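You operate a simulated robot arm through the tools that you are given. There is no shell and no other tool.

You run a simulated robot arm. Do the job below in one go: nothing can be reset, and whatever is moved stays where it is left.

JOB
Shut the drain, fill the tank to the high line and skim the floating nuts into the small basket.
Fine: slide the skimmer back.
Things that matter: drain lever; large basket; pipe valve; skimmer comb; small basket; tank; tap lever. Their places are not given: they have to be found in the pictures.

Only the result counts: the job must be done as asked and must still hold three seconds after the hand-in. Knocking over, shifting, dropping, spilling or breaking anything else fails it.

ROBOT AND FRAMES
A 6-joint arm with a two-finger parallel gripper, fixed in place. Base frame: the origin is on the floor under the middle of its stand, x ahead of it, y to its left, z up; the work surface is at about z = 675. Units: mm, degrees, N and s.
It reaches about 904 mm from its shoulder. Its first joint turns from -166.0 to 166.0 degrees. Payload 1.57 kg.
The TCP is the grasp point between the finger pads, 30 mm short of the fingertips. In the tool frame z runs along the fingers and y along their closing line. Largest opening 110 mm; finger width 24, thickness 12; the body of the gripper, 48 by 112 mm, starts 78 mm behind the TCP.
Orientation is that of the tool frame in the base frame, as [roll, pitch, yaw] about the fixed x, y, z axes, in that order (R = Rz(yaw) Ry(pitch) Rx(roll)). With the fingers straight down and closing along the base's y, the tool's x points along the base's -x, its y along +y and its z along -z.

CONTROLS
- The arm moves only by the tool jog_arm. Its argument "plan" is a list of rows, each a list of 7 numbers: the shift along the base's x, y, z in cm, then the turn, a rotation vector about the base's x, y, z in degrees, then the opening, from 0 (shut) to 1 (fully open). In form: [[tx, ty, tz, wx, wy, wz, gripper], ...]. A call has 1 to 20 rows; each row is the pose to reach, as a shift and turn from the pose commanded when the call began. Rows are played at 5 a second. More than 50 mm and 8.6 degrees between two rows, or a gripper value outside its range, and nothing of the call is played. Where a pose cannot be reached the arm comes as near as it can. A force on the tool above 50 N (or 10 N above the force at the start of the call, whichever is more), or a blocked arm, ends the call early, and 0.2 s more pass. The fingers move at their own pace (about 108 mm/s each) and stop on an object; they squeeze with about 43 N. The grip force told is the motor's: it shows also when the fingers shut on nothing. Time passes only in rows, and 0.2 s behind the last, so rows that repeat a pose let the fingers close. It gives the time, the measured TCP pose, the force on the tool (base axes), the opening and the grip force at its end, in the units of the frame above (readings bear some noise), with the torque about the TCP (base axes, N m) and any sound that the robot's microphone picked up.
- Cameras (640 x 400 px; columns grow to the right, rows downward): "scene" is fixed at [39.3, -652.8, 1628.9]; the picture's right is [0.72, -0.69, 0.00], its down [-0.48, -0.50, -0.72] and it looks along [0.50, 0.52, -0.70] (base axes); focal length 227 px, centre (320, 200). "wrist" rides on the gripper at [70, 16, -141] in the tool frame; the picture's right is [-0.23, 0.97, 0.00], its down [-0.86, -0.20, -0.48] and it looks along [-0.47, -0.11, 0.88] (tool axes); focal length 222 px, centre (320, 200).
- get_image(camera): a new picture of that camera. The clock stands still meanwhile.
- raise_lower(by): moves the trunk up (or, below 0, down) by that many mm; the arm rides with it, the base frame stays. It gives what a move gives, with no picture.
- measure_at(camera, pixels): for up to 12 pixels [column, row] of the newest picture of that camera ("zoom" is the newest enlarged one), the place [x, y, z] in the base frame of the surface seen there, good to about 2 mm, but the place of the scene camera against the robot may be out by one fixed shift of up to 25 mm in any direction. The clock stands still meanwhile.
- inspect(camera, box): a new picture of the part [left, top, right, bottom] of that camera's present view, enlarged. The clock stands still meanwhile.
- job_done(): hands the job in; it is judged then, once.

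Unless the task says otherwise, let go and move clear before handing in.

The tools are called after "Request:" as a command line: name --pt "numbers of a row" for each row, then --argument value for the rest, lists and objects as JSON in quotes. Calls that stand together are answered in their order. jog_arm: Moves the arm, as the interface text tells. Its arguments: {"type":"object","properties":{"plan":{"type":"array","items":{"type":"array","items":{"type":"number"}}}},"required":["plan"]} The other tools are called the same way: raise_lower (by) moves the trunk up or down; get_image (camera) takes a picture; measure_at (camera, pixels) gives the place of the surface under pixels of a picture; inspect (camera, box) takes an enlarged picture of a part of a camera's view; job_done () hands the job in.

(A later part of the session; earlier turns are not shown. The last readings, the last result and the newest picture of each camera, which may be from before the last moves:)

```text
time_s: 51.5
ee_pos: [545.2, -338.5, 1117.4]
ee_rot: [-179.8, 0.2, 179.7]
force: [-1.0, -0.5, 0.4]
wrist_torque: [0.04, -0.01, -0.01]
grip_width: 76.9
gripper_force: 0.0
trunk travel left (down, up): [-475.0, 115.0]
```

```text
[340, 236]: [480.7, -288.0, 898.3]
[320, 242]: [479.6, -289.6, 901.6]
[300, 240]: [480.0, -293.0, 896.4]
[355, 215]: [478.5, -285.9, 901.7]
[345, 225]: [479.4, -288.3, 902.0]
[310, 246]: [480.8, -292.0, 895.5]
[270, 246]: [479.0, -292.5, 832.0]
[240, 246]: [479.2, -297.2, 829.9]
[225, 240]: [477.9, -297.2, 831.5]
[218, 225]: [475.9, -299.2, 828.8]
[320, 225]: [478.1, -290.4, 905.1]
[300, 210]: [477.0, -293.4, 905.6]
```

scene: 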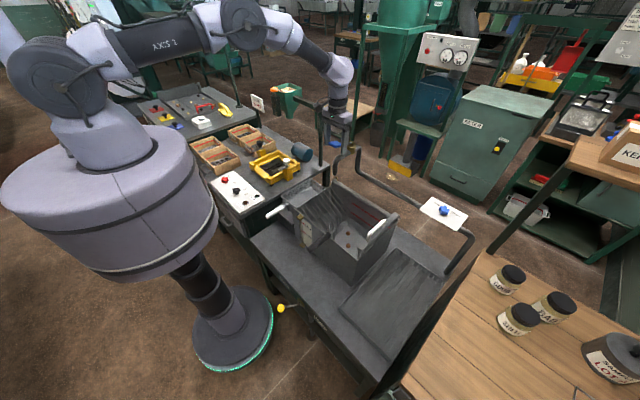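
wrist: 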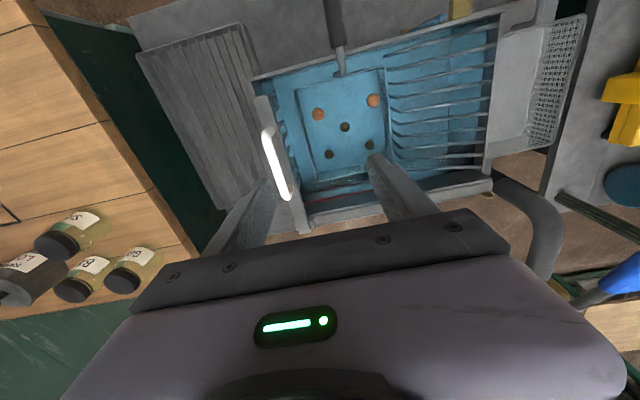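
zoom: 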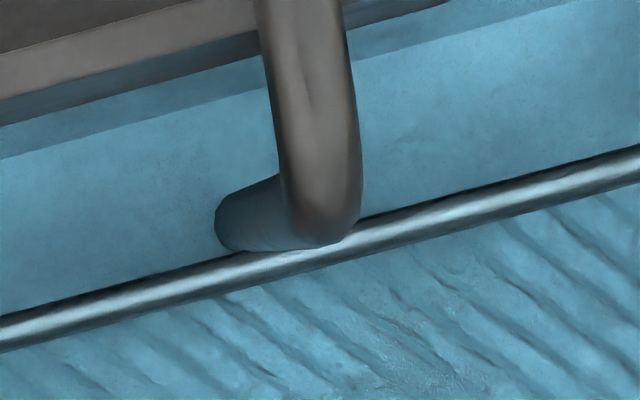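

Measured: bar end x≈478, first tooth front x≈477, hook rear x≈480.5, so they seem to overlap by about 3 mm. I check for measurement skew using the tank wall's edge at several y positions.

Request:
inspect --camera "wrist" --box '[240, 0, 500, 150]'

Request:
measure_at --camera "zoom" --pixels '[[45, 192], [100, 175], [180, 152], [300, 118], [400, 90], [500, 62], [600, 35], [60, 195], [200, 155], [420, 92], [120, 265], [250, 165]]'

```text
2.46 times, centred on (370, 75) of wrist
```

zoom: 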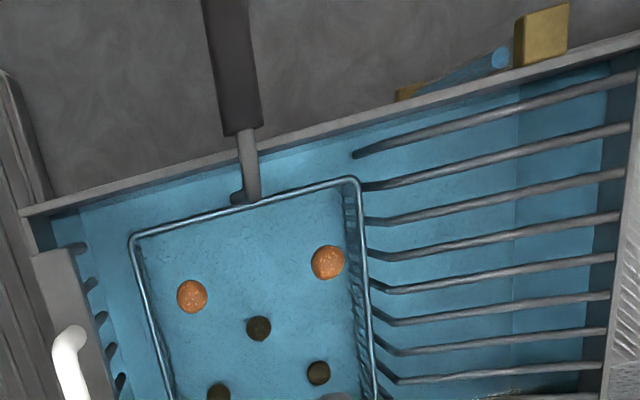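

```text
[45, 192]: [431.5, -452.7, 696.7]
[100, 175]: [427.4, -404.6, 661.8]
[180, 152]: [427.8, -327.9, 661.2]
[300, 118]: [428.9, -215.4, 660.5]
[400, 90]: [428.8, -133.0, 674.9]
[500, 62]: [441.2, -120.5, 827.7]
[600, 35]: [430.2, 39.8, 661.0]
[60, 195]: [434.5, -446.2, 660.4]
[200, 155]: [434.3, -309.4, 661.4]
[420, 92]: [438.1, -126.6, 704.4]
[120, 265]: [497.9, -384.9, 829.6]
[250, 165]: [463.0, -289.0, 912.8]
```

I picked points off the wall; I measure again exactly on the wall top band.

Request:
measure_at --camera "zoom" --pixels '[[50, 206], [100, 192], [150, 178], [200, 164], [220, 158], [280, 141], [320, 130], [360, 119], [400, 107], [450, 93], [580, 57], [620, 46]]'

```text
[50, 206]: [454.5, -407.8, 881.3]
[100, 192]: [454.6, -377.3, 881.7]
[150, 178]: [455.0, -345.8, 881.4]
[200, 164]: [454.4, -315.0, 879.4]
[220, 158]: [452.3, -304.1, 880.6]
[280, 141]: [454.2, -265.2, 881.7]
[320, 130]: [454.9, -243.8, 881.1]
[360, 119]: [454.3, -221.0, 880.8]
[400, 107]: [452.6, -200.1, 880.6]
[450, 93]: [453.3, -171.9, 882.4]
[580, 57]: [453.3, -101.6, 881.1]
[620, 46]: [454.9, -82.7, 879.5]
```

The wall is straight (x≈454.5, top z 881), so the measurements are sound and the hook does stick out about 2–3 mm past the bar's end. I check how the basket's handle lies now and its bar's underside height.

Request:
measure_at --camera "zoom" --pixels '[[240, 125], [235, 90], [230, 60], [225, 30], [220, 5], [250, 150], [252, 185], [133, 237], [357, 180], [350, 178], [145, 232], [250, 208]]'

Request:
inspect --camera "scene" --box '[375, 225, 415, 265]'

```text
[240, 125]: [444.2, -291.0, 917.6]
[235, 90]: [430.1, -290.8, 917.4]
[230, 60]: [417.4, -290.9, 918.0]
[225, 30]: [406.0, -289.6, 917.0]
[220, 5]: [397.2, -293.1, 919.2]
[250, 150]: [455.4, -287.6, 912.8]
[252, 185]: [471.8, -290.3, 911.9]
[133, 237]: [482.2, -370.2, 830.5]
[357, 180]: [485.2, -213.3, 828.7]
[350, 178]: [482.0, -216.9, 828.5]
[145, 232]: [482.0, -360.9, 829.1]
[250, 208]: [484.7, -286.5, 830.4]
```

```text
10.00 times, centred on (395, 245) of scene
```

zoom: 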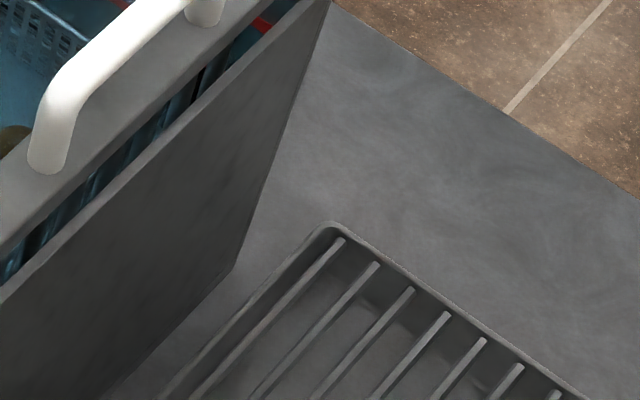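

Points seen through water now read z≈830; I need to know whether that is the rim or the water surface, so I measure sunken nuts, the floor and ramp bars.

Request:
measure_at --camera "zoom" --pixels '[[258, 327], [318, 372], [210, 350], [300, 150], [330, 220], [191, 296], [327, 262], [400, 180], [500, 160], [550, 170], [610, 130], [640, 125]]'

Request:
inspect --camera "scene" --box '[320, 195, 400, 265]'

```text
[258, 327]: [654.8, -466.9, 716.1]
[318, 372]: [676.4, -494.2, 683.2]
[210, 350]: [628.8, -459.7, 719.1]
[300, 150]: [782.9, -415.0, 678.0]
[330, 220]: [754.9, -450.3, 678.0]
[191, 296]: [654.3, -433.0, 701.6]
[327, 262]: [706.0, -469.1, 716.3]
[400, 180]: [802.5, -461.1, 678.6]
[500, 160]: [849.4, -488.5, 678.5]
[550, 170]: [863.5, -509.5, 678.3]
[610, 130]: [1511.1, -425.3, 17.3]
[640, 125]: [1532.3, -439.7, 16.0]
```

```text
5.71 times, centred on (360, 230) of scene
```

zoom: 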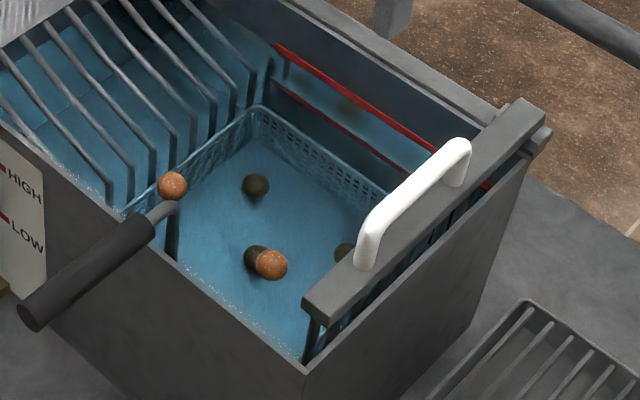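

That last measure used the wrong zoom picture. I measure directly in the wrist picture: sunken nuts (345,127), (330,155), ramp bars and rim.

Request:
get_image --camera "wrist"

Request:
measure_at --camera "wrist" --pixels '[[345, 127], [329, 155], [360, 115], [295, 92], [298, 110], [385, 73], [318, 114], [373, 101], [420, 85], [440, 78], [470, 70], [488, 66]]'

```text
taken
```

wrist: 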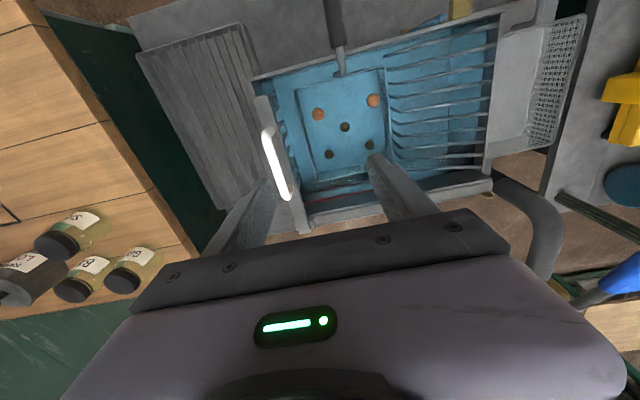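

```text
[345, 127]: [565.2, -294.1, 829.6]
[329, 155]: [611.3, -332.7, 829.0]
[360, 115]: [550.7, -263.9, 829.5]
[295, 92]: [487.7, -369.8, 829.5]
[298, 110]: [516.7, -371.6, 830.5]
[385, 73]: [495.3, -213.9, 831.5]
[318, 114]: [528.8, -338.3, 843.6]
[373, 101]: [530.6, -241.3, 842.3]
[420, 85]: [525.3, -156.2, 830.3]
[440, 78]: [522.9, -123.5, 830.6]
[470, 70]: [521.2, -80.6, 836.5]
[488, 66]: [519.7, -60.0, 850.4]
```

Now the measuring hits the water surface: z≈829.8. I use the scene camera on water and the red HIGH line of the back wall to compare in one frame.

Request:
inspect --camera "scene" --box '[340, 195, 400, 245]'

Request:
measure_at --camera "zoom" --pixels '[[157, 117], [200, 143], [240, 168], [260, 180], [180, 130], [200, 260], [160, 240], [280, 290], [250, 300], [120, 300], [60, 100], [20, 80]]'

```text
8.00 times, centred on (370, 220) of scene
```

zoom: 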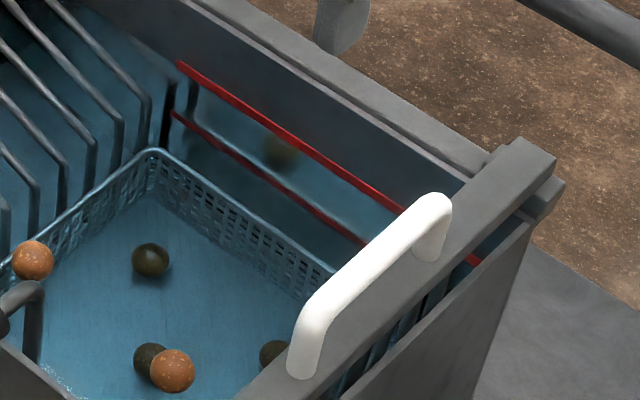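

```text
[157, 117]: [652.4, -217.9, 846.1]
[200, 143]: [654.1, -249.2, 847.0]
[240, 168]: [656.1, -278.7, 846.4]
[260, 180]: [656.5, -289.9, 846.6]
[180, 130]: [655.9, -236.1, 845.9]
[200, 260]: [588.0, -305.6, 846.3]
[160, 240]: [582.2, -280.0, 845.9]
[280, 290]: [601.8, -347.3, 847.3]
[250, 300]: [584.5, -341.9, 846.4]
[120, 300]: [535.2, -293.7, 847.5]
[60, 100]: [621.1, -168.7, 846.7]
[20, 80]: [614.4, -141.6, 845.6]
```

Water is at 846.5 (scene). Now the red HIGH line itself.

Request:
measure_at --camera "zoom" --pixels '[[190, 72], [220, 92], [250, 112], [280, 131], [300, 144], [330, 163], [350, 176], [380, 196], [200, 79], [240, 105], [270, 125], [310, 150]]'

Request:
inspect --camera "scene" --box '[310, 216, 322, 230]'

Request:
measure_at --camera "zoom" --pixels '[[105, 195], [110, 200], [115, 204], [120, 209], [125, 213], [130, 218], [135, 222], [118, 200], [112, 206], [130, 212], [122, 218], [138, 228]]'

```text
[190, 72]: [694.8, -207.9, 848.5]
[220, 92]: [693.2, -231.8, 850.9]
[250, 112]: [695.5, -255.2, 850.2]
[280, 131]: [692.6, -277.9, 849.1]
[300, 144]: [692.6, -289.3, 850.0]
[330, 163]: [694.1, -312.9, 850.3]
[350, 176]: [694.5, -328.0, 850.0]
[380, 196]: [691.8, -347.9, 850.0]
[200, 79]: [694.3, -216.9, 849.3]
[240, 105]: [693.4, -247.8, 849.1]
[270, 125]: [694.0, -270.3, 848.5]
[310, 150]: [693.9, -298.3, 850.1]
```

```text
16.00 times, centred on (316, 223) of scene
```

zoom: 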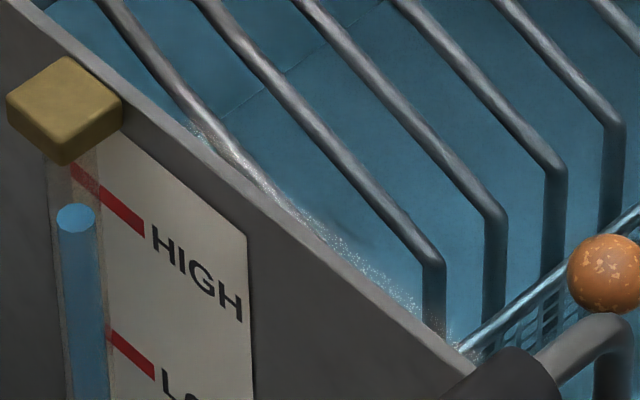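

```text
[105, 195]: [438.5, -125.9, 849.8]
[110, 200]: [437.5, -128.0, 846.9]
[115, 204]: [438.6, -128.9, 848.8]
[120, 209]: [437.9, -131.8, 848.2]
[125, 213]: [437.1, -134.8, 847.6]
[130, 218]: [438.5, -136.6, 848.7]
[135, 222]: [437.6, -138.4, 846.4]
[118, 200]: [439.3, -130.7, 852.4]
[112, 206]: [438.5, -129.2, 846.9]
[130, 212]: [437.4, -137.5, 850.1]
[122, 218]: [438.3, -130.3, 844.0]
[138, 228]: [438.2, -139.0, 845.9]
```

Water (846.5) is 1.5–3 mm under the HIGH lines (848–849.7): good. Because the comb's front tooth overlaps the large basket's hook by about 3 mm, sliding it could drag that basket, so I consider skimming by hand; I measure the small basket and the post near it first.

Request:
inspect --camera "wrist" --box '[440, 0, 640, 200]'

Request:
measure_at --camera "wrist" --pixels '[[500, 42], [584, 18], [545, 148], [492, 155], [530, 60], [520, 120], [510, 90], [540, 40], [535, 140], [575, 205], [560, 85], [500, 25]]'

```text
2.00 times, centred on (540, 100) of wrist
```

zoom: 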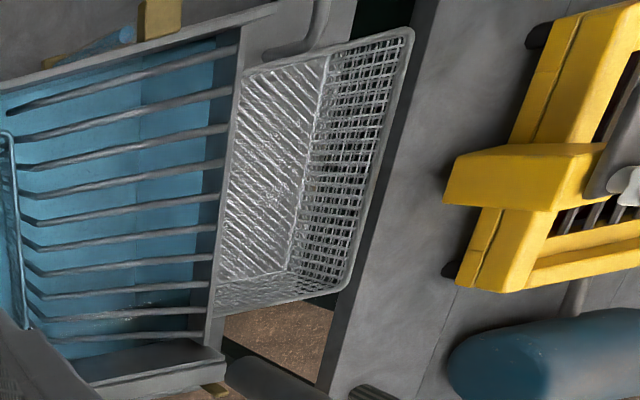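

```text
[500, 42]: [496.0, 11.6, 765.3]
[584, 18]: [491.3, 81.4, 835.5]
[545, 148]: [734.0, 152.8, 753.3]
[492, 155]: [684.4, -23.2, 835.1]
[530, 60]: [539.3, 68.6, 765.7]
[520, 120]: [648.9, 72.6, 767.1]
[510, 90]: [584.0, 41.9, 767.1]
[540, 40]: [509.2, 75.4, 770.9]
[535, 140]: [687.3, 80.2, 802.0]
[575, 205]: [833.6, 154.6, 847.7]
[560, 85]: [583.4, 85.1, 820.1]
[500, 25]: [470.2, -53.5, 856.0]
```

The small basket spans about x 480–690, y -45 to 85, rim z 835, floor z 766. I'll first grip the comb handle and bring the comb slowly up to the hook to judge the true clearance; I approach the handle with a 10° backward lean so the wrist keeps away from the tap.

Request:
jog_arm --pt "0.1 -2.3 -3 0 -5 0 0.5" --pt "0.2 -4.6 -6 0 -10 0 0.5" --pt "0.3 -7.0 -9.5 0 -10 0 0.5" --pt "0.3 -7.0 -12.5 0 -10 0 0.5" --pt "0.3 -7.0 -12.5 0 -10 0 0.5"

Request:
get_image --camera "wrist"

Request:
inspect --camera "scene" --box '[320, 150, 440, 270]'

```text
time_s: 52.7
ee_pos: [540.7, -403.9, 996.6]
ee_rot: [-179.8, 10.2, 179.7]
force: [-0.1, -0.1, -0.4]
wrist_torque: [0.03, 0.0, 0.01]
grip_width: 55.0
gripper_force: 0.0
out of reach, approached as far as the arm can: row 4, 5
trunk travel left (down, up): [-475.0, 115.0]
```

```text
taken
```

wrist: 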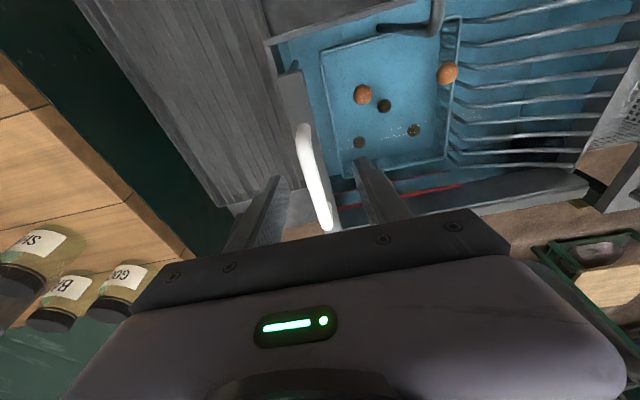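

```text
3.33 times, centred on (380, 210) of scene
```

zoom: 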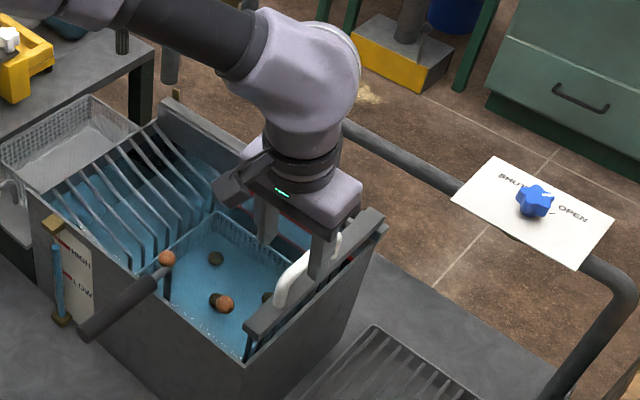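

The arm is at its reach limit here, so the trunk must come down 200 mm. First I lift the tool to about z 1200, then lower the trunk, which brings it back to about z 1000.

Request:
jog_arm --pt "0 0.3 4 0 0 0 0.5" --pt "0 0.3 8.5 0 0 0 0.5" --pt "0 0.3 13 0 0 0 0.5" --pt "0 0.3 17.5 0 0 0 0.5" --pt "0 0.3 22 0 0 0 0.5" --pt "0 0.3 22 0 0 0 0.5"

Request:
raise_lower --by -200

Request:
get_image --camera "wrist"

Request:
get_image --camera "scene"

```text
time_s: 54.1
ee_pos: [543.2, -400.8, 1218.4]
ee_rot: [-179.7, 10.2, 179.7]
force: [-0.1, -0.4, -0.4]
wrist_torque: [0.02, -0.04, 0.02]
grip_width: 55.1
gripper_force: 0.2
trunk travel left (down, up): [-475.0, 115.0]
```

```text
time_s: 56.3
ee_pos: [542.4, -400.3, 1018.0]
ee_rot: [-179.8, 10.1, 179.7]
force: [0.1, 0.2, 0.0]
wrist_torque: [0.02, 0.02, 0.03]
grip_width: 55.1
gripper_force: 0.0
trunk travel left (down, up): [-275.0, 315.0]
```

```text
taken
```

wrist: 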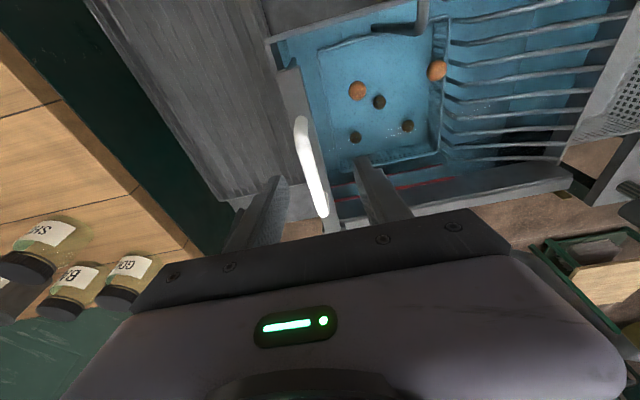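

```text
taken
```

scene: 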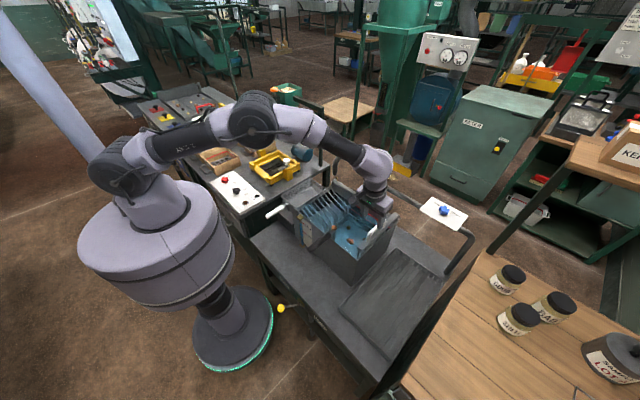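

The tool is at (542,-400,1018). I measure the comb handle's exact position from here.

Request:
measure_at --camera "wrist" --pixels '[[300, 130], [306, 150], [313, 175], [320, 200], [300, 120], [324, 212], [296, 90], [303, 90], [420, 25], [358, 90], [436, 70], [290, 75]]'

```text
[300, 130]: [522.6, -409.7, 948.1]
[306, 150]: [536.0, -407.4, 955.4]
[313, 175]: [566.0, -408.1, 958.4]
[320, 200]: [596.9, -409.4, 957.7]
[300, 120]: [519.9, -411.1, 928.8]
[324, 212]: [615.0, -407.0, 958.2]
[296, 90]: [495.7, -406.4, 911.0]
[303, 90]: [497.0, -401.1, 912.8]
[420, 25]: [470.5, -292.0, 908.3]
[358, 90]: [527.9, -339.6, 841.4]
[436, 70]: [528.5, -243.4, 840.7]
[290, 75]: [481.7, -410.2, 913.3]
```

The handle axis is y≈-409.5, top z 958. I descend to TCP (550,-410,953) with the fingers either side.

Request:
jog_arm --pt "0.4 -0.9 -2.5 0 0 0 0.5" --pt "0.75 -0.95 -5 0 0 0 0.5" --pt "0.75 -0.95 -6.5 0 0 0 0.5" --pt "0.75 -0.95 -6.5 0 0 0 0.5"

Request:
get_image --camera "wrist"

Request:
inspect --camera "scene" --box '[330, 170, 430, 270]'

```text
time_s: 57.3
ee_pos: [549.8, -408.6, 953.2]
ee_rot: [-179.8, 10.1, 179.7]
force: [0.2, 0.1, -0.4]
wrist_torque: [0.01, 0.01, -0.03]
grip_width: 55.3
gripper_force: 0.0
trunk travel left (down, up): [-275.0, 315.0]
```

```text
taken
```

wrist: 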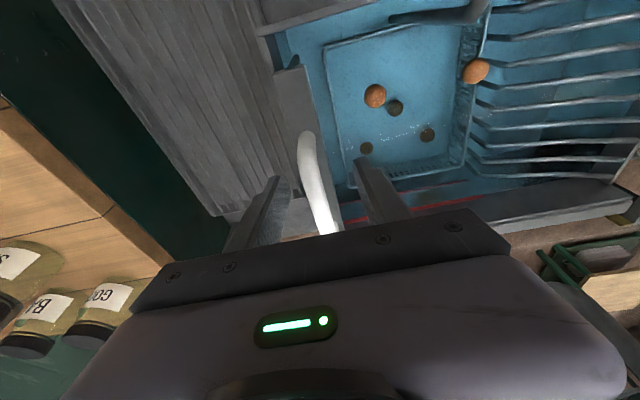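

```text
4.00 times, centred on (380, 220) of scene
```

zoom: 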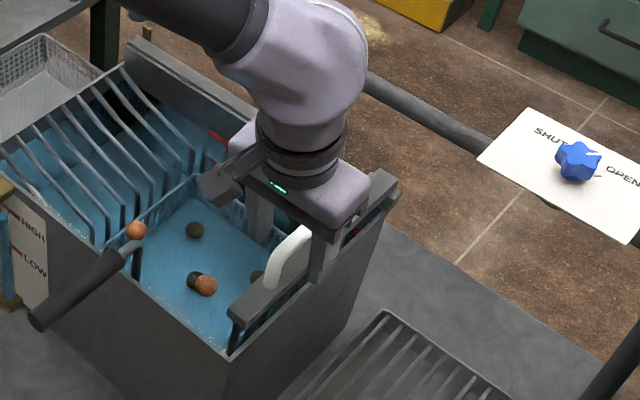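

The handle is between the fingers at (320,185). I close on it.

Request:
jog_arm --pt "0 0 0 0 0 0 0.3" --pt "0 0 0 0 0 0 0.1" --pt "0 0 0 0 0 0 0.05" --pt "0 0 0 0 0 0 0.05"

Request:
jog_arm --pt "0 0.5 0 0 0 0 0.05" --pt "0 1.0 0 0 0 0 0.05" --pt "0 1.5 0 0 0 0 0.05" --pt "0 2.0 0 0 0 0 0.05"

Request:
get_image --camera "wrist"

```text
time_s: 58.3
ee_pos: [548.8, -409.4, 954.1]
ee_rot: [-179.7, 10.2, 179.8]
force: [-0.3, -5.0, 0.4]
wrist_torque: [-0.05, -0.02, 0.42]
grip_width: 13.9
gripper_force: 30.3
trunk travel left (down, up): [-275.0, 315.0]
```

```text
time_s: 59.3
ee_pos: [548.0, -390.4, 954.2]
ee_rot: [-179.8, 10.2, 179.7]
force: [-4.3, 0.5, 8.2]
wrist_torque: [-0.06, 0.14, 0.36]
grip_width: 13.9
gripper_force: 30.2
trunk travel left (down, up): [-275.0, 315.0]
```

```text
taken
```

wrist: 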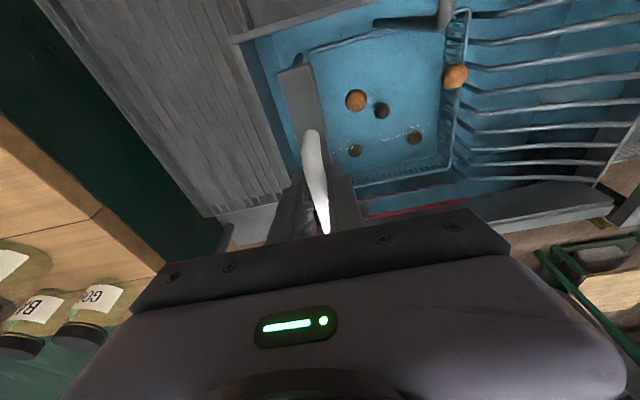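

The comb slides freely with the hand (bar now at y≈-391). I carry on slowly towards the hook, stopping short of it.

Request:
jog_arm --pt "0 0.6 0 0 0 0 0.05" --pt "0 1.2 0 0 0 0 0.05" --pt "0 1.8 0 0 0 0 0.05" --pt "0 2.4 0 0 0 0 0.05" --pt "0 3.0 0 0 0 0 0.05" --pt "0 3.6 0 0 0 0 0.05" --pt "0 4.2 0 0 0 0 0.05" --pt "0 4.8 0 0 0 0 0.05" --pt "0 5.4 0 0 0 0 0.05" --pt "0 5.9 0 0 0 0 0.05" --pt "0 6.3 0 0 0 0 0.05"

Request:
get_image --camera "wrist"

Request:
inspect --camera "wrist" --box '[240, 0, 480, 160]'

```text
time_s: 61.7
ee_pos: [549.5, -325.6, 953.8]
ee_rot: [-179.8, 10.2, 179.7]
force: [-1.6, -1.1, 7.8]
wrist_torque: [-0.06, -0.61, 0.47]
grip_width: 13.6
gripper_force: 30.1
trunk travel left (down, up): [-275.0, 315.0]
```

```text
taken
```

wrist: 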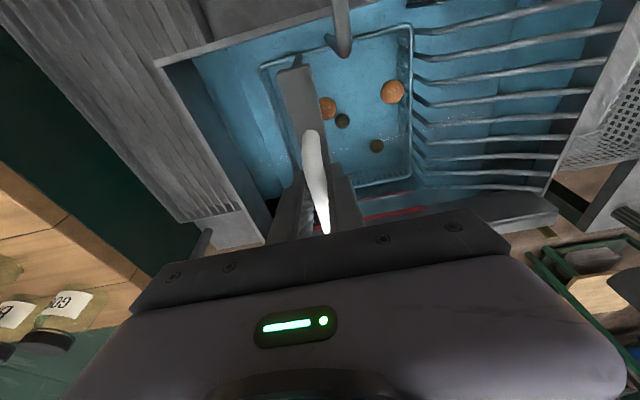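

```text
2.50 times, centred on (360, 80) of wrist
```

zoom: 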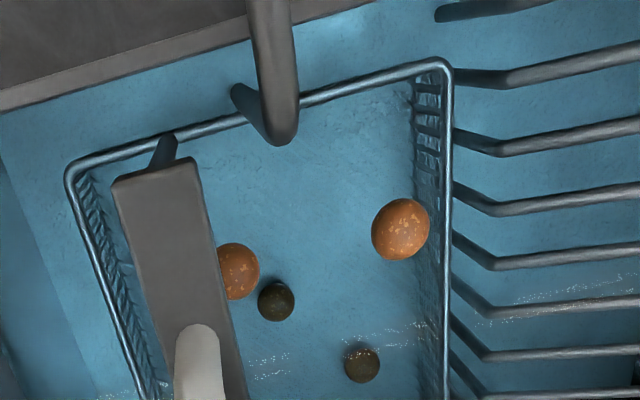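

Bar end (150,172), its tooth (163,150) and the hook end (283,135) are now side by side. I measure them closely.

Request:
measure_at --camera "zoom" --pixels '[[125, 182], [155, 173], [185, 163], [160, 145], [165, 140], [172, 150], [283, 138], [275, 140], [292, 130], [265, 128], [240, 95], [250, 110]]'

Request:
inspect --camera "wrist" --box '[270, 20, 370, 80]'

Request:
measure_at --camera "zoom" --pixels '[[60, 330], [120, 312], [200, 290], [170, 240], [185, 235], [195, 245], [460, 235], [440, 232], [475, 220], [415, 205], [400, 190], [480, 180]]'

```text
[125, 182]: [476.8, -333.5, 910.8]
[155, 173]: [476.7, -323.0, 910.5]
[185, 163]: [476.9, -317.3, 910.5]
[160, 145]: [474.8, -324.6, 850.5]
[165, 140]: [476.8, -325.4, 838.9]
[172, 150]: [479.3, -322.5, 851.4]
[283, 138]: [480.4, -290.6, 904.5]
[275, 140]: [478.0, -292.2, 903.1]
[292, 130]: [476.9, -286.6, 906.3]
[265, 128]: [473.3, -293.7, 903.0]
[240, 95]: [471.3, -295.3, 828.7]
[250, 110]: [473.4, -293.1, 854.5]
```

```text
6.40 times, centred on (320, 50) of wrist
```

zoom: 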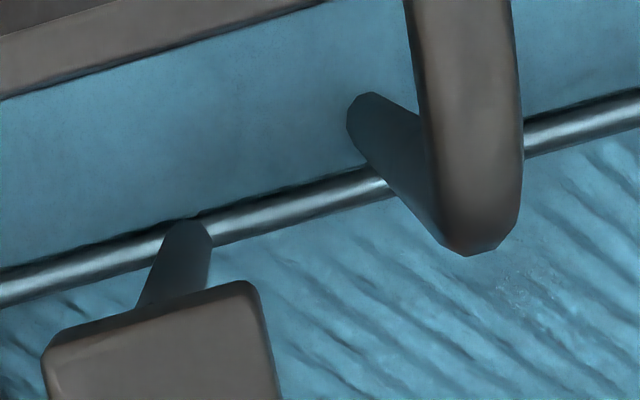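

```text
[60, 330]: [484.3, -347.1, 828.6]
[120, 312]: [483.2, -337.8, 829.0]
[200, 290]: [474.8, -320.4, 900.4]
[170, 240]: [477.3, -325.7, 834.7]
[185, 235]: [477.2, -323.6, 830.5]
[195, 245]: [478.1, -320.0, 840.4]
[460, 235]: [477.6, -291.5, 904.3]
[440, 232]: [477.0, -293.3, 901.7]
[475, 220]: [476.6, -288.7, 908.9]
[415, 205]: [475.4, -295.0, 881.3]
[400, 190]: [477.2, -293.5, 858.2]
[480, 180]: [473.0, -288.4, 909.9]
```

The overlap is confirmed: bar end x≈476.8, hook rear x≈480.5. I test whether the comb has play in x by easing it +3 mm.

Request:
jog_arm --pt "0.15 0 0 0 0 0 0.05" --pt "0.3 0 0 0 0 0 0.05" --pt "0.3 0 0 0 0 0 0.05"

Request:
inspect --camera "wrist" --box '[270, 20, 370, 80]'

Request:
measure_at --camera "zoom" --pixels '[[70, 350], [120, 335], [170, 318], [220, 300], [240, 295], [175, 240], [185, 235], [455, 240], [470, 240], [440, 232], [490, 235], [415, 205]]'

```text
time_s: 62.5
ee_pos: [549.7, -327.8, 952.8]
ee_rot: [-179.8, 10.1, 179.7]
force: [-19.0, 1.0, 1.8]
wrist_torque: [-0.01, 0.14, 0.54]
grip_width: 13.9
gripper_force: 29.6
trunk travel left (down, up): [-275.0, 315.0]
```

```text
6.40 times, centred on (320, 50) of wrist
```

zoom: 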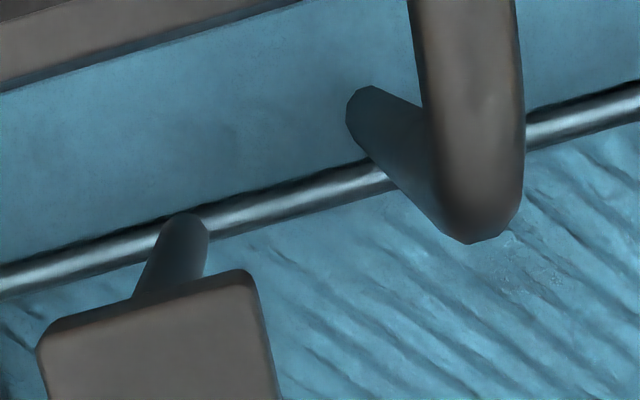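

```text
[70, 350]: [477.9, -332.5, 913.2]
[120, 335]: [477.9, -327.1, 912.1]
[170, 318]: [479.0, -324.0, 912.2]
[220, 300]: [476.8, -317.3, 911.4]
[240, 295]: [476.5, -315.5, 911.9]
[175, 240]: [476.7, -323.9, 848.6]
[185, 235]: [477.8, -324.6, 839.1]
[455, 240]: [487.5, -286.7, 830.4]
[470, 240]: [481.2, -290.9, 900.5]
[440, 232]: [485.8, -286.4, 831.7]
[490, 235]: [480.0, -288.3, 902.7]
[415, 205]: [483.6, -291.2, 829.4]
```

The comb is rigid in x (19 N for 3 mm), so it runs on a fixed rail. I relax x and approach the hook very gently to feel whether it actually makes contact.

Request:
jog_arm --pt "-0.3 0 0 0 0 0 0.05" --pt "-0.3 0.3 0 0 0 0 0.05" --pt "-0.3 0.6 0 0 0 0 0.05" --pt "-0.3 0.9 0 0 0 0 0.05" --pt "-0.3 1.2 0 0 0 0 0.05" --pt "-0.3 1.5 0 0 0 0 0.05" --pt "-0.3 1.5 0 0 0 0 0.05"

Request:
inspect --camera "wrist" --box '[260, 10, 380, 90]'

```text
time_s: 64.1
ee_pos: [551.3, -311.8, 951.2]
ee_rot: [-179.9, 10.2, 179.7]
force: [5.0, -1.1, -3.5]
wrist_torque: [0.03, -0.78, 0.41]
grip_width: 13.8
gripper_force: 30.2
trunk travel left (down, up): [-275.0, 315.0]
```

```text
5.00 times, centred on (320, 50) of wrist
```

zoom: 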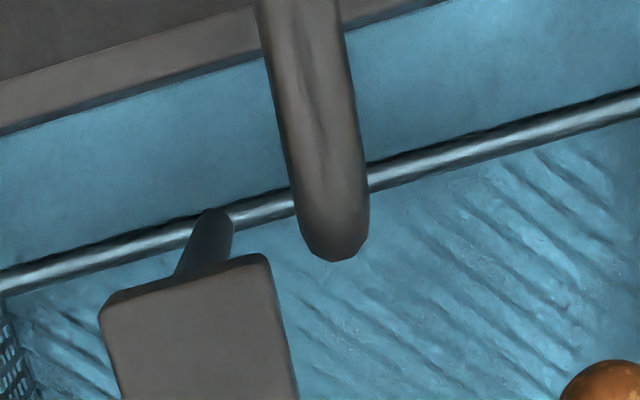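

The bar's corner is now about 6 mm in y from the hook. I continue in 2 mm steps watching the y-force.

Request:
jog_arm --pt "0 0.2 0 0 0 0 0.05" --pt "0 0.4 0 0 0 0 0.05" --pt "0 0.5 0 0 0 0 0.05" --pt "0 0.5 0 0 0 0 0.05"

Request:
jog_arm --pt "0 0.1 0 0 0 0 0.05" --pt "0 0.2 0 0 0 0 0.05" --pt "0 0.2 0 0 0 0 0.05"

Request:
inspect --camera "wrist" --box '[260, 10, 380, 90]'

```text
time_s: 65.1
ee_pos: [550.4, -306.1, 952.8]
ee_rot: [-179.9, 10.1, 179.7]
force: [9.0, -1.7, 0.1]
wrist_torque: [-0.03, -0.27, 0.41]
grip_width: 13.5
gripper_force: 30.1
trunk travel left (down, up): [-275.0, 315.0]
```

```text
time_s: 65.9
ee_pos: [550.9, -306.0, 951.9]
ee_rot: [-179.9, 10.2, 179.6]
force: [8.7, -2.5, -0.4]
wrist_torque: [0.02, -0.84, 0.41]
grip_width: 13.8
gripper_force: 30.3
trunk travel left (down, up): [-275.0, 315.0]
```

```text
5.00 times, centred on (320, 50) of wrist
```

zoom: 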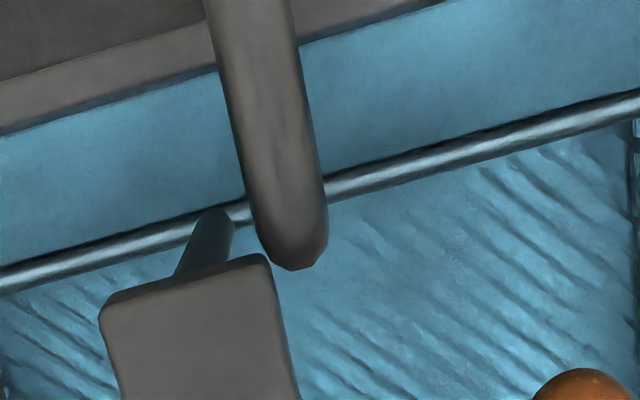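

The bar's corner is visually about touching the hook. I move 2 mm further and look for force or basket motion.

Request:
jog_arm --pt "0 0.1 0 0 0 0 0.05" --pt "0 0.2 0 0 0 0 0.05" --pt "0 0.2 0 0 0 0 0.05"

Request:
inspect --camera "wrist" --box '[260, 10, 380, 90]'

```text
time_s: 66.7
ee_pos: [550.2, -303.3, 951.5]
ee_rot: [-179.9, 10.3, 179.8]
force: [8.8, -3.0, 7.5]
wrist_torque: [-0.02, 0.46, 0.41]
grip_width: 13.9
gripper_force: 30.3
trunk travel left (down, up): [-275.0, 315.0]
```

```text
5.00 times, centred on (320, 50) of wrist
```

zoom: 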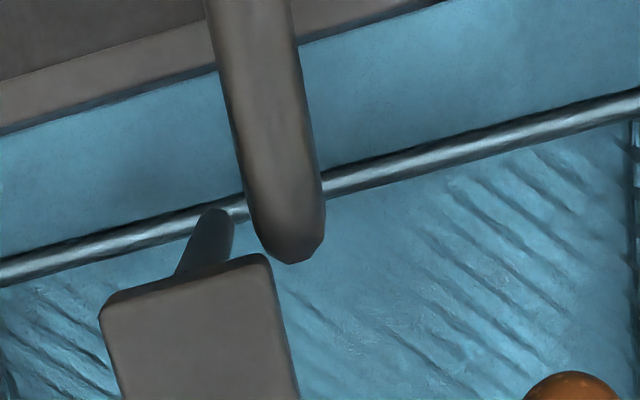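

The hook tip shifted about 2 mm (tip (297,270)→(290,263)) with only 3 N, so contact is real and the basket is light. I stop and measure how much it has moved.

Request:
get_image --camera "wrist"

Request:
inspect --camera "wrist" --box '[200, 0, 440, 150]'

Request:
inspect --camera "scene" --box '[290, 190, 390, 270]'

```text
taken
```

wrist: 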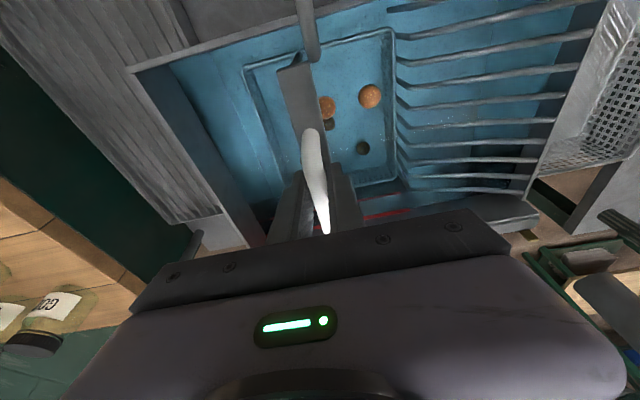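

```text
2.67 times, centred on (320, 75) of wrist
```

zoom: 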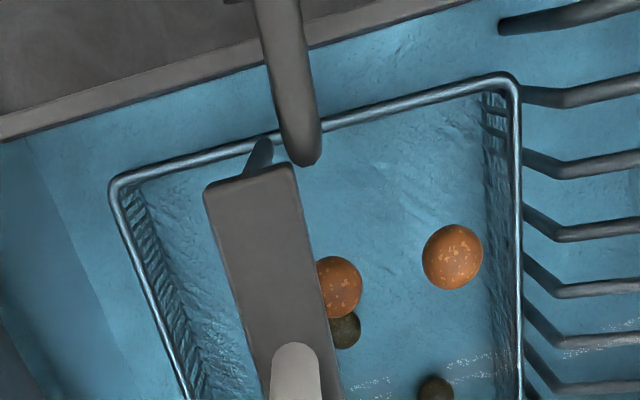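

```text
5.00 times, centred on (340, 230) of scene
```

zoom: 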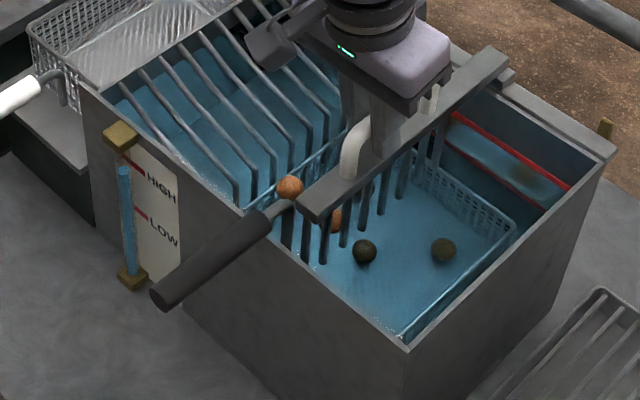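

I compare with the same crop used earlier (handle's outer end was at (30,318), inner end (150,228)).

Request:
inspect --camera "scene" --box '[320, 195, 400, 265]'

Request:
inspect --camera "wrist" --box '[200, 0, 440, 150]'

Request:
measure_at --camera "zoom" --pixels '[[275, 20], [282, 50], [290, 90], [298, 130], [305, 155], [310, 160], [297, 160], [318, 150], [515, 85], [118, 185], [318, 120], [285, 140]]'

```text
5.71 times, centred on (360, 230) of scene
```

zoom: 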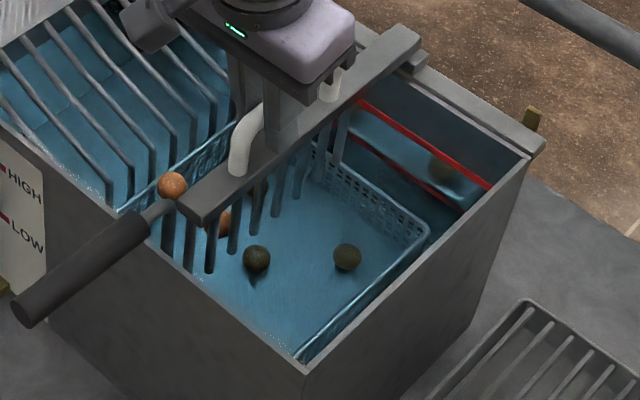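

```text
2.67 times, centred on (320, 75) of wrist
```

zoom: 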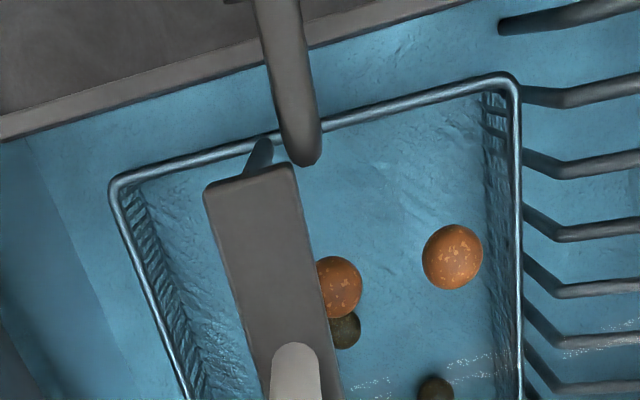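

```text
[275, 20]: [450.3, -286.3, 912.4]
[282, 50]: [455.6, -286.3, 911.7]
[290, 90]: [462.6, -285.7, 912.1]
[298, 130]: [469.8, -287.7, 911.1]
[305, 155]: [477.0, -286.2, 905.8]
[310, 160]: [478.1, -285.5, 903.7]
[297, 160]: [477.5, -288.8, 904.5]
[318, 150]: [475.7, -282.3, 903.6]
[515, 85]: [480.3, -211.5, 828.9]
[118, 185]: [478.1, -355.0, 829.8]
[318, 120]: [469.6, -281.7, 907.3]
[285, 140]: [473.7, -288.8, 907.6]
```

The basket was nudged by about 2–3 mm only. Before going on I check that the comb's teeth will interleave with the ramp bars: measure ramp bar x positions in the wrist picture.

Request:
inspect --camera "wrist" --box '[380, 0, 620, 210]'

Request:
measure_at --camera "zoom" --pixels '[[400, 12], [410, 60], [400, 115], [390, 165], [380, 212], [375, 252], [370, 292], [365, 325], [360, 355], [350, 385], [440, 50], [440, 105]]'

```text
1.90 times, centred on (500, 105) of wrist
```

zoom: 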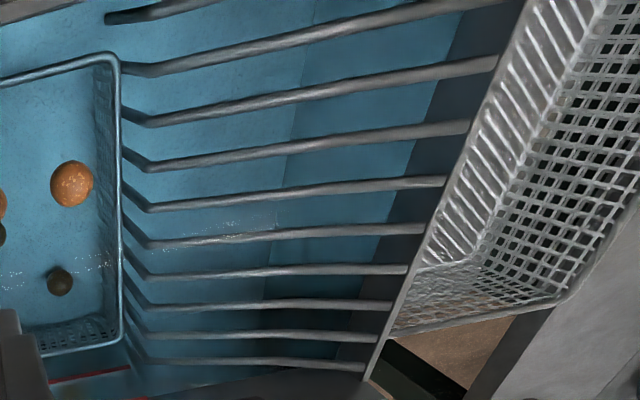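

```text
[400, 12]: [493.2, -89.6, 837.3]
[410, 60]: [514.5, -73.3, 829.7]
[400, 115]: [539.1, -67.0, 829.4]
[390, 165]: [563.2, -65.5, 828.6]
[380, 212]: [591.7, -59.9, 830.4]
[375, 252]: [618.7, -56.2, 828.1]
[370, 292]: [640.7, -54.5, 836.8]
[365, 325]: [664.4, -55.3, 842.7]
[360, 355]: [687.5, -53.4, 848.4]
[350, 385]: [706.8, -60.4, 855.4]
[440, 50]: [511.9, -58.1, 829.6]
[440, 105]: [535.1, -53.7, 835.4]
```

I measure right on the bars near their top ends.

Request:
measure_at --camera "zoom" --pixels '[[480, 66], [455, 127], [430, 182], [410, 229], [392, 269], [380, 306], [365, 337], [352, 366], [450, 12], [300, 90], [280, 197], [260, 270]]'

Request:
inspect --camera "wrist" --box '[250, 40, 400, 215]'

```text
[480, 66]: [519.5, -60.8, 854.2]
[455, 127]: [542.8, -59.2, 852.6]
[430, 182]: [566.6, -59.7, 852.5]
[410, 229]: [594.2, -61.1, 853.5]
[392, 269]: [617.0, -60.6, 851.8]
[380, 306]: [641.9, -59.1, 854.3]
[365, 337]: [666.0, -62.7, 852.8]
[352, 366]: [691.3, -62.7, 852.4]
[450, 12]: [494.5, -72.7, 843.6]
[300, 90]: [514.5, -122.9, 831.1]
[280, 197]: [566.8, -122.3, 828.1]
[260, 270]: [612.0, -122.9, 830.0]
```

```text
2.29 times, centred on (325, 128) of wrist
```

zoom: 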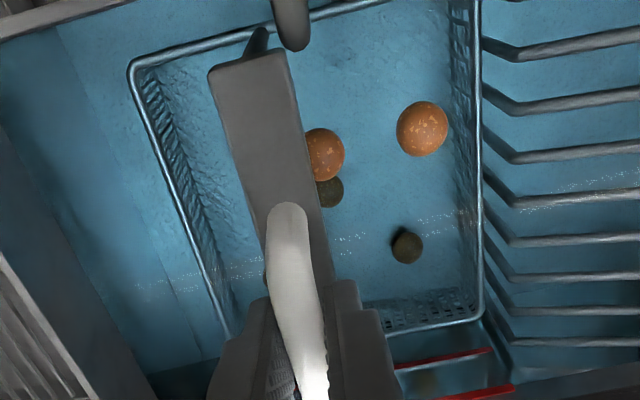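

Ramp bars sit at x 494, 519, 543 … (pitch 24.6) and the teeth at 482, 507 …, so they interleave properly; only the hook is in the way. I'll back the comb off, release it, and then draw the large basket's handle about 5 mm toward the wall.

Request:
jog_arm --pt "0 -0.4 0 0 0 0 0.05" --pt "0 -0.8 0 0 0 0 0.05" --pt "0 -1.3 0 0 0 0 0.05" --pt "0 -1.3 0 0 0 0 0.2" --pt "0 -1.3 0 0 0 0 0.5" --pt "0 -1.3 0 0 0 0 0.5" --pt "0 -1.3 3 0 0 0 0.5" --pt "0 -1.3 7 0 0 0 0.5" --pt "0 -1.3 9 0 0 0 0.5"

Request:
jog_arm --pt "-4 0.9 0 0 3 0 0.5" --pt "-8 1.8 0 0 6 0 0.5" --pt "-12 2.7 0 0 9 0 0.5" --pt "-15 3.2 0 0 10 0 0.5" --pt "-15 3.2 0 0 10 0 0.5"

Request:
get_image --camera "wrist"

Request:
get_image --camera "scene"

```text
time_s: 68.7
ee_pos: [548.6, -314.1, 1042.8]
ee_rot: [-179.8, 10.0, 179.7]
force: [0.0, -0.9, -0.1]
wrist_torque: [-0.01, -0.03, -0.01]
grip_width: 55.0
gripper_force: 0.1
trunk travel left (down, up): [-275.0, 315.0]
```

```text
time_s: 69.9
ee_pos: [400.0, -284.2, 1043.0]
ee_rot: [-179.8, 0.1, 179.8]
force: [-0.4, 0.4, -0.3]
wrist_torque: [0.02, 0.01, -0.01]
grip_width: 55.1
gripper_force: 0.1
trunk travel left (down, up): [-275.0, 315.0]
```

```text
taken
```

wrist: 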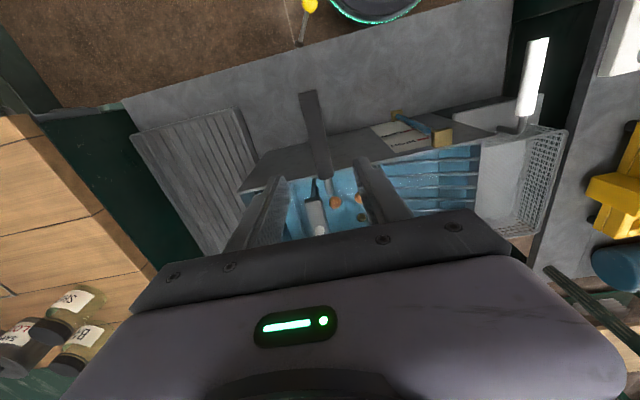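

```text
taken
```

scene: 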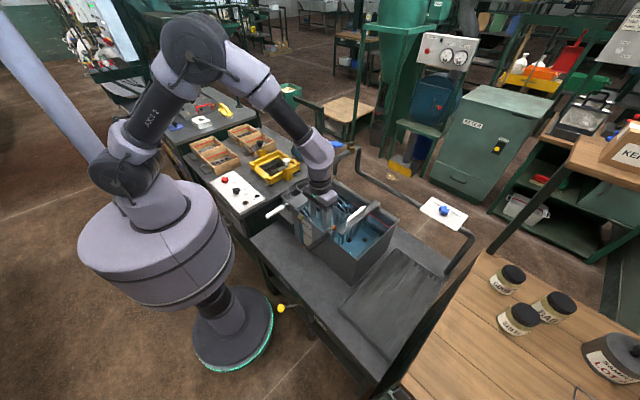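

The basket's dark handle is seen at (308,95)–(328,180). I measure its axis and the hook.

Request:
inspect --camera "wrist" --box '[270, 75, 390, 215]'

Request:
measure_at --camera "wrist" --pixels '[[307, 93], [310, 110], [314, 130], [318, 150], [322, 170], [325, 185], [306, 100], [316, 100], [314, 150], [323, 150]]'

```text
2.86 times, centred on (330, 145) of wrist
```

zoom: 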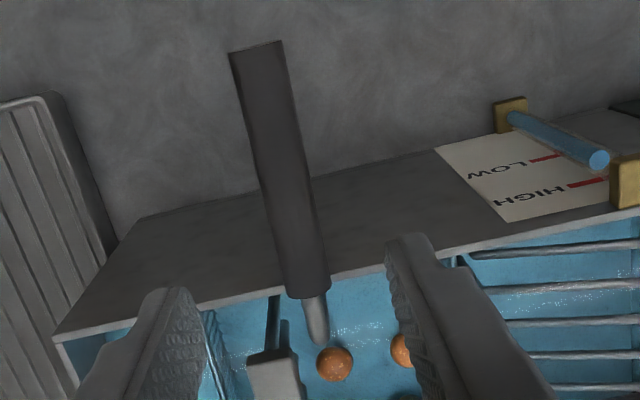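

```text
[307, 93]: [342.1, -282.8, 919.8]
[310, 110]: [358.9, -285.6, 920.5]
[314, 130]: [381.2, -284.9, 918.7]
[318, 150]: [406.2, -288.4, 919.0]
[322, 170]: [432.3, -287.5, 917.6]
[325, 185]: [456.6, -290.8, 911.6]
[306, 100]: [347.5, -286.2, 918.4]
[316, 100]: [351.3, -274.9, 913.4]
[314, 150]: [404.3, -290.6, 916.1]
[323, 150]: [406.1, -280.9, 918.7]
```

The handle axis is now at y≈-285.5 (originally ≈-290), top z 919. I descend to grip it at (400,-285.5,908).

Request:
jog_arm --pt "0 -0.1 -4 0 0 0 0.5" --pt "0 -0.15 -8 0 0 0 0.5" --pt "0 -0.15 -11 0 0 0 0.5" --pt "0 -0.15 -13.4 0 0 0 0.5" --pt "0 -0.15 -13.4 0 0 0 0.5"

Request:
get_image --camera "wrist"

```text
time_s: 71.1
ee_pos: [399.8, -284.4, 907.9]
ee_rot: [-179.6, 0.2, 179.7]
force: [-0.2, 0.4, -0.3]
wrist_torque: [0.0, -0.04, -0.03]
grip_width: 54.9
gripper_force: 0.0
trunk travel left (down, up): [-275.0, 315.0]
```

```text
taken
```

wrist: 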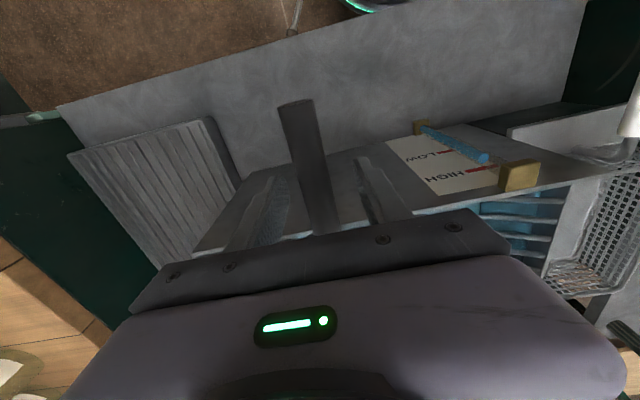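

The handle is between the fingers. I close on it, then pull gently -5 mm in x and -3.5 mm in y.

Request:
jog_arm --pt "0 0 0 0 0 0 0.3" --pt "0 0 0 0 0 0 0.12" --pt "0 0 0 0 0 0 0.12"

Request:
jog_arm --pt "-0.1 -0.07 0 0 0 0 0.12" --pt "-0.2 -0.14 0 0 0 0 0.12" --pt "-0.3 -0.21 0 0 0 0 0.12" --pt "-0.4 -0.28 0 0 0 0 0.12" --pt "-0.5 -0.35 0 0 0 0 0.12" --pt "-0.5 -0.35 0 0 0 0 0.12"

Request:
get_image --camera "wrist"

Request:
inspect --camera "scene" --box '[290, 190, 390, 270]'

```text
time_s: 71.9
ee_pos: [400.0, -284.0, 907.9]
ee_rot: [-179.8, 0.2, 179.8]
force: [0.2, -0.7, -0.2]
wrist_torque: [0.01, -0.13, -0.32]
grip_width: 21.4
gripper_force: 34.6
trunk travel left (down, up): [-275.0, 315.0]
```

```text
time_s: 73.3
ee_pos: [394.2, -288.6, 908.5]
ee_rot: [-179.8, 0.1, 179.7]
force: [0.5, -0.2, 0.7]
wrist_torque: [0.01, 0.69, 0.0]
grip_width: 21.4
gripper_force: 34.5
trunk travel left (down, up): [-275.0, 315.0]
```

```text
taken
```

wrist: 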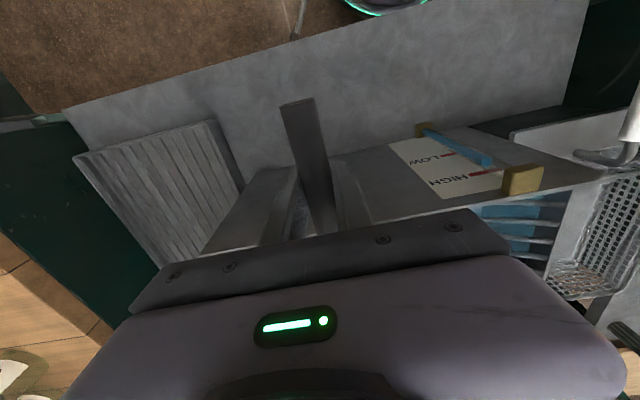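

```text
5.00 times, centred on (340, 230) of scene
```

zoom: 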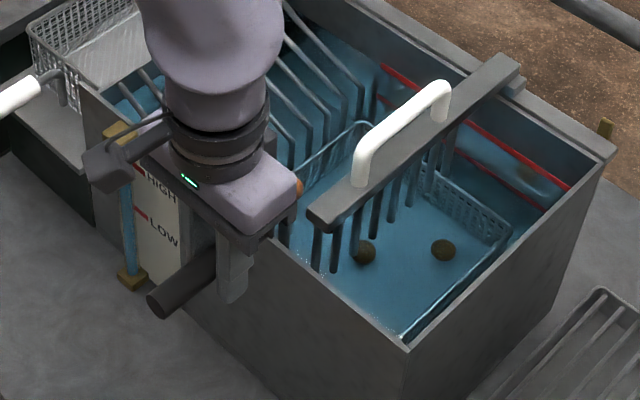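

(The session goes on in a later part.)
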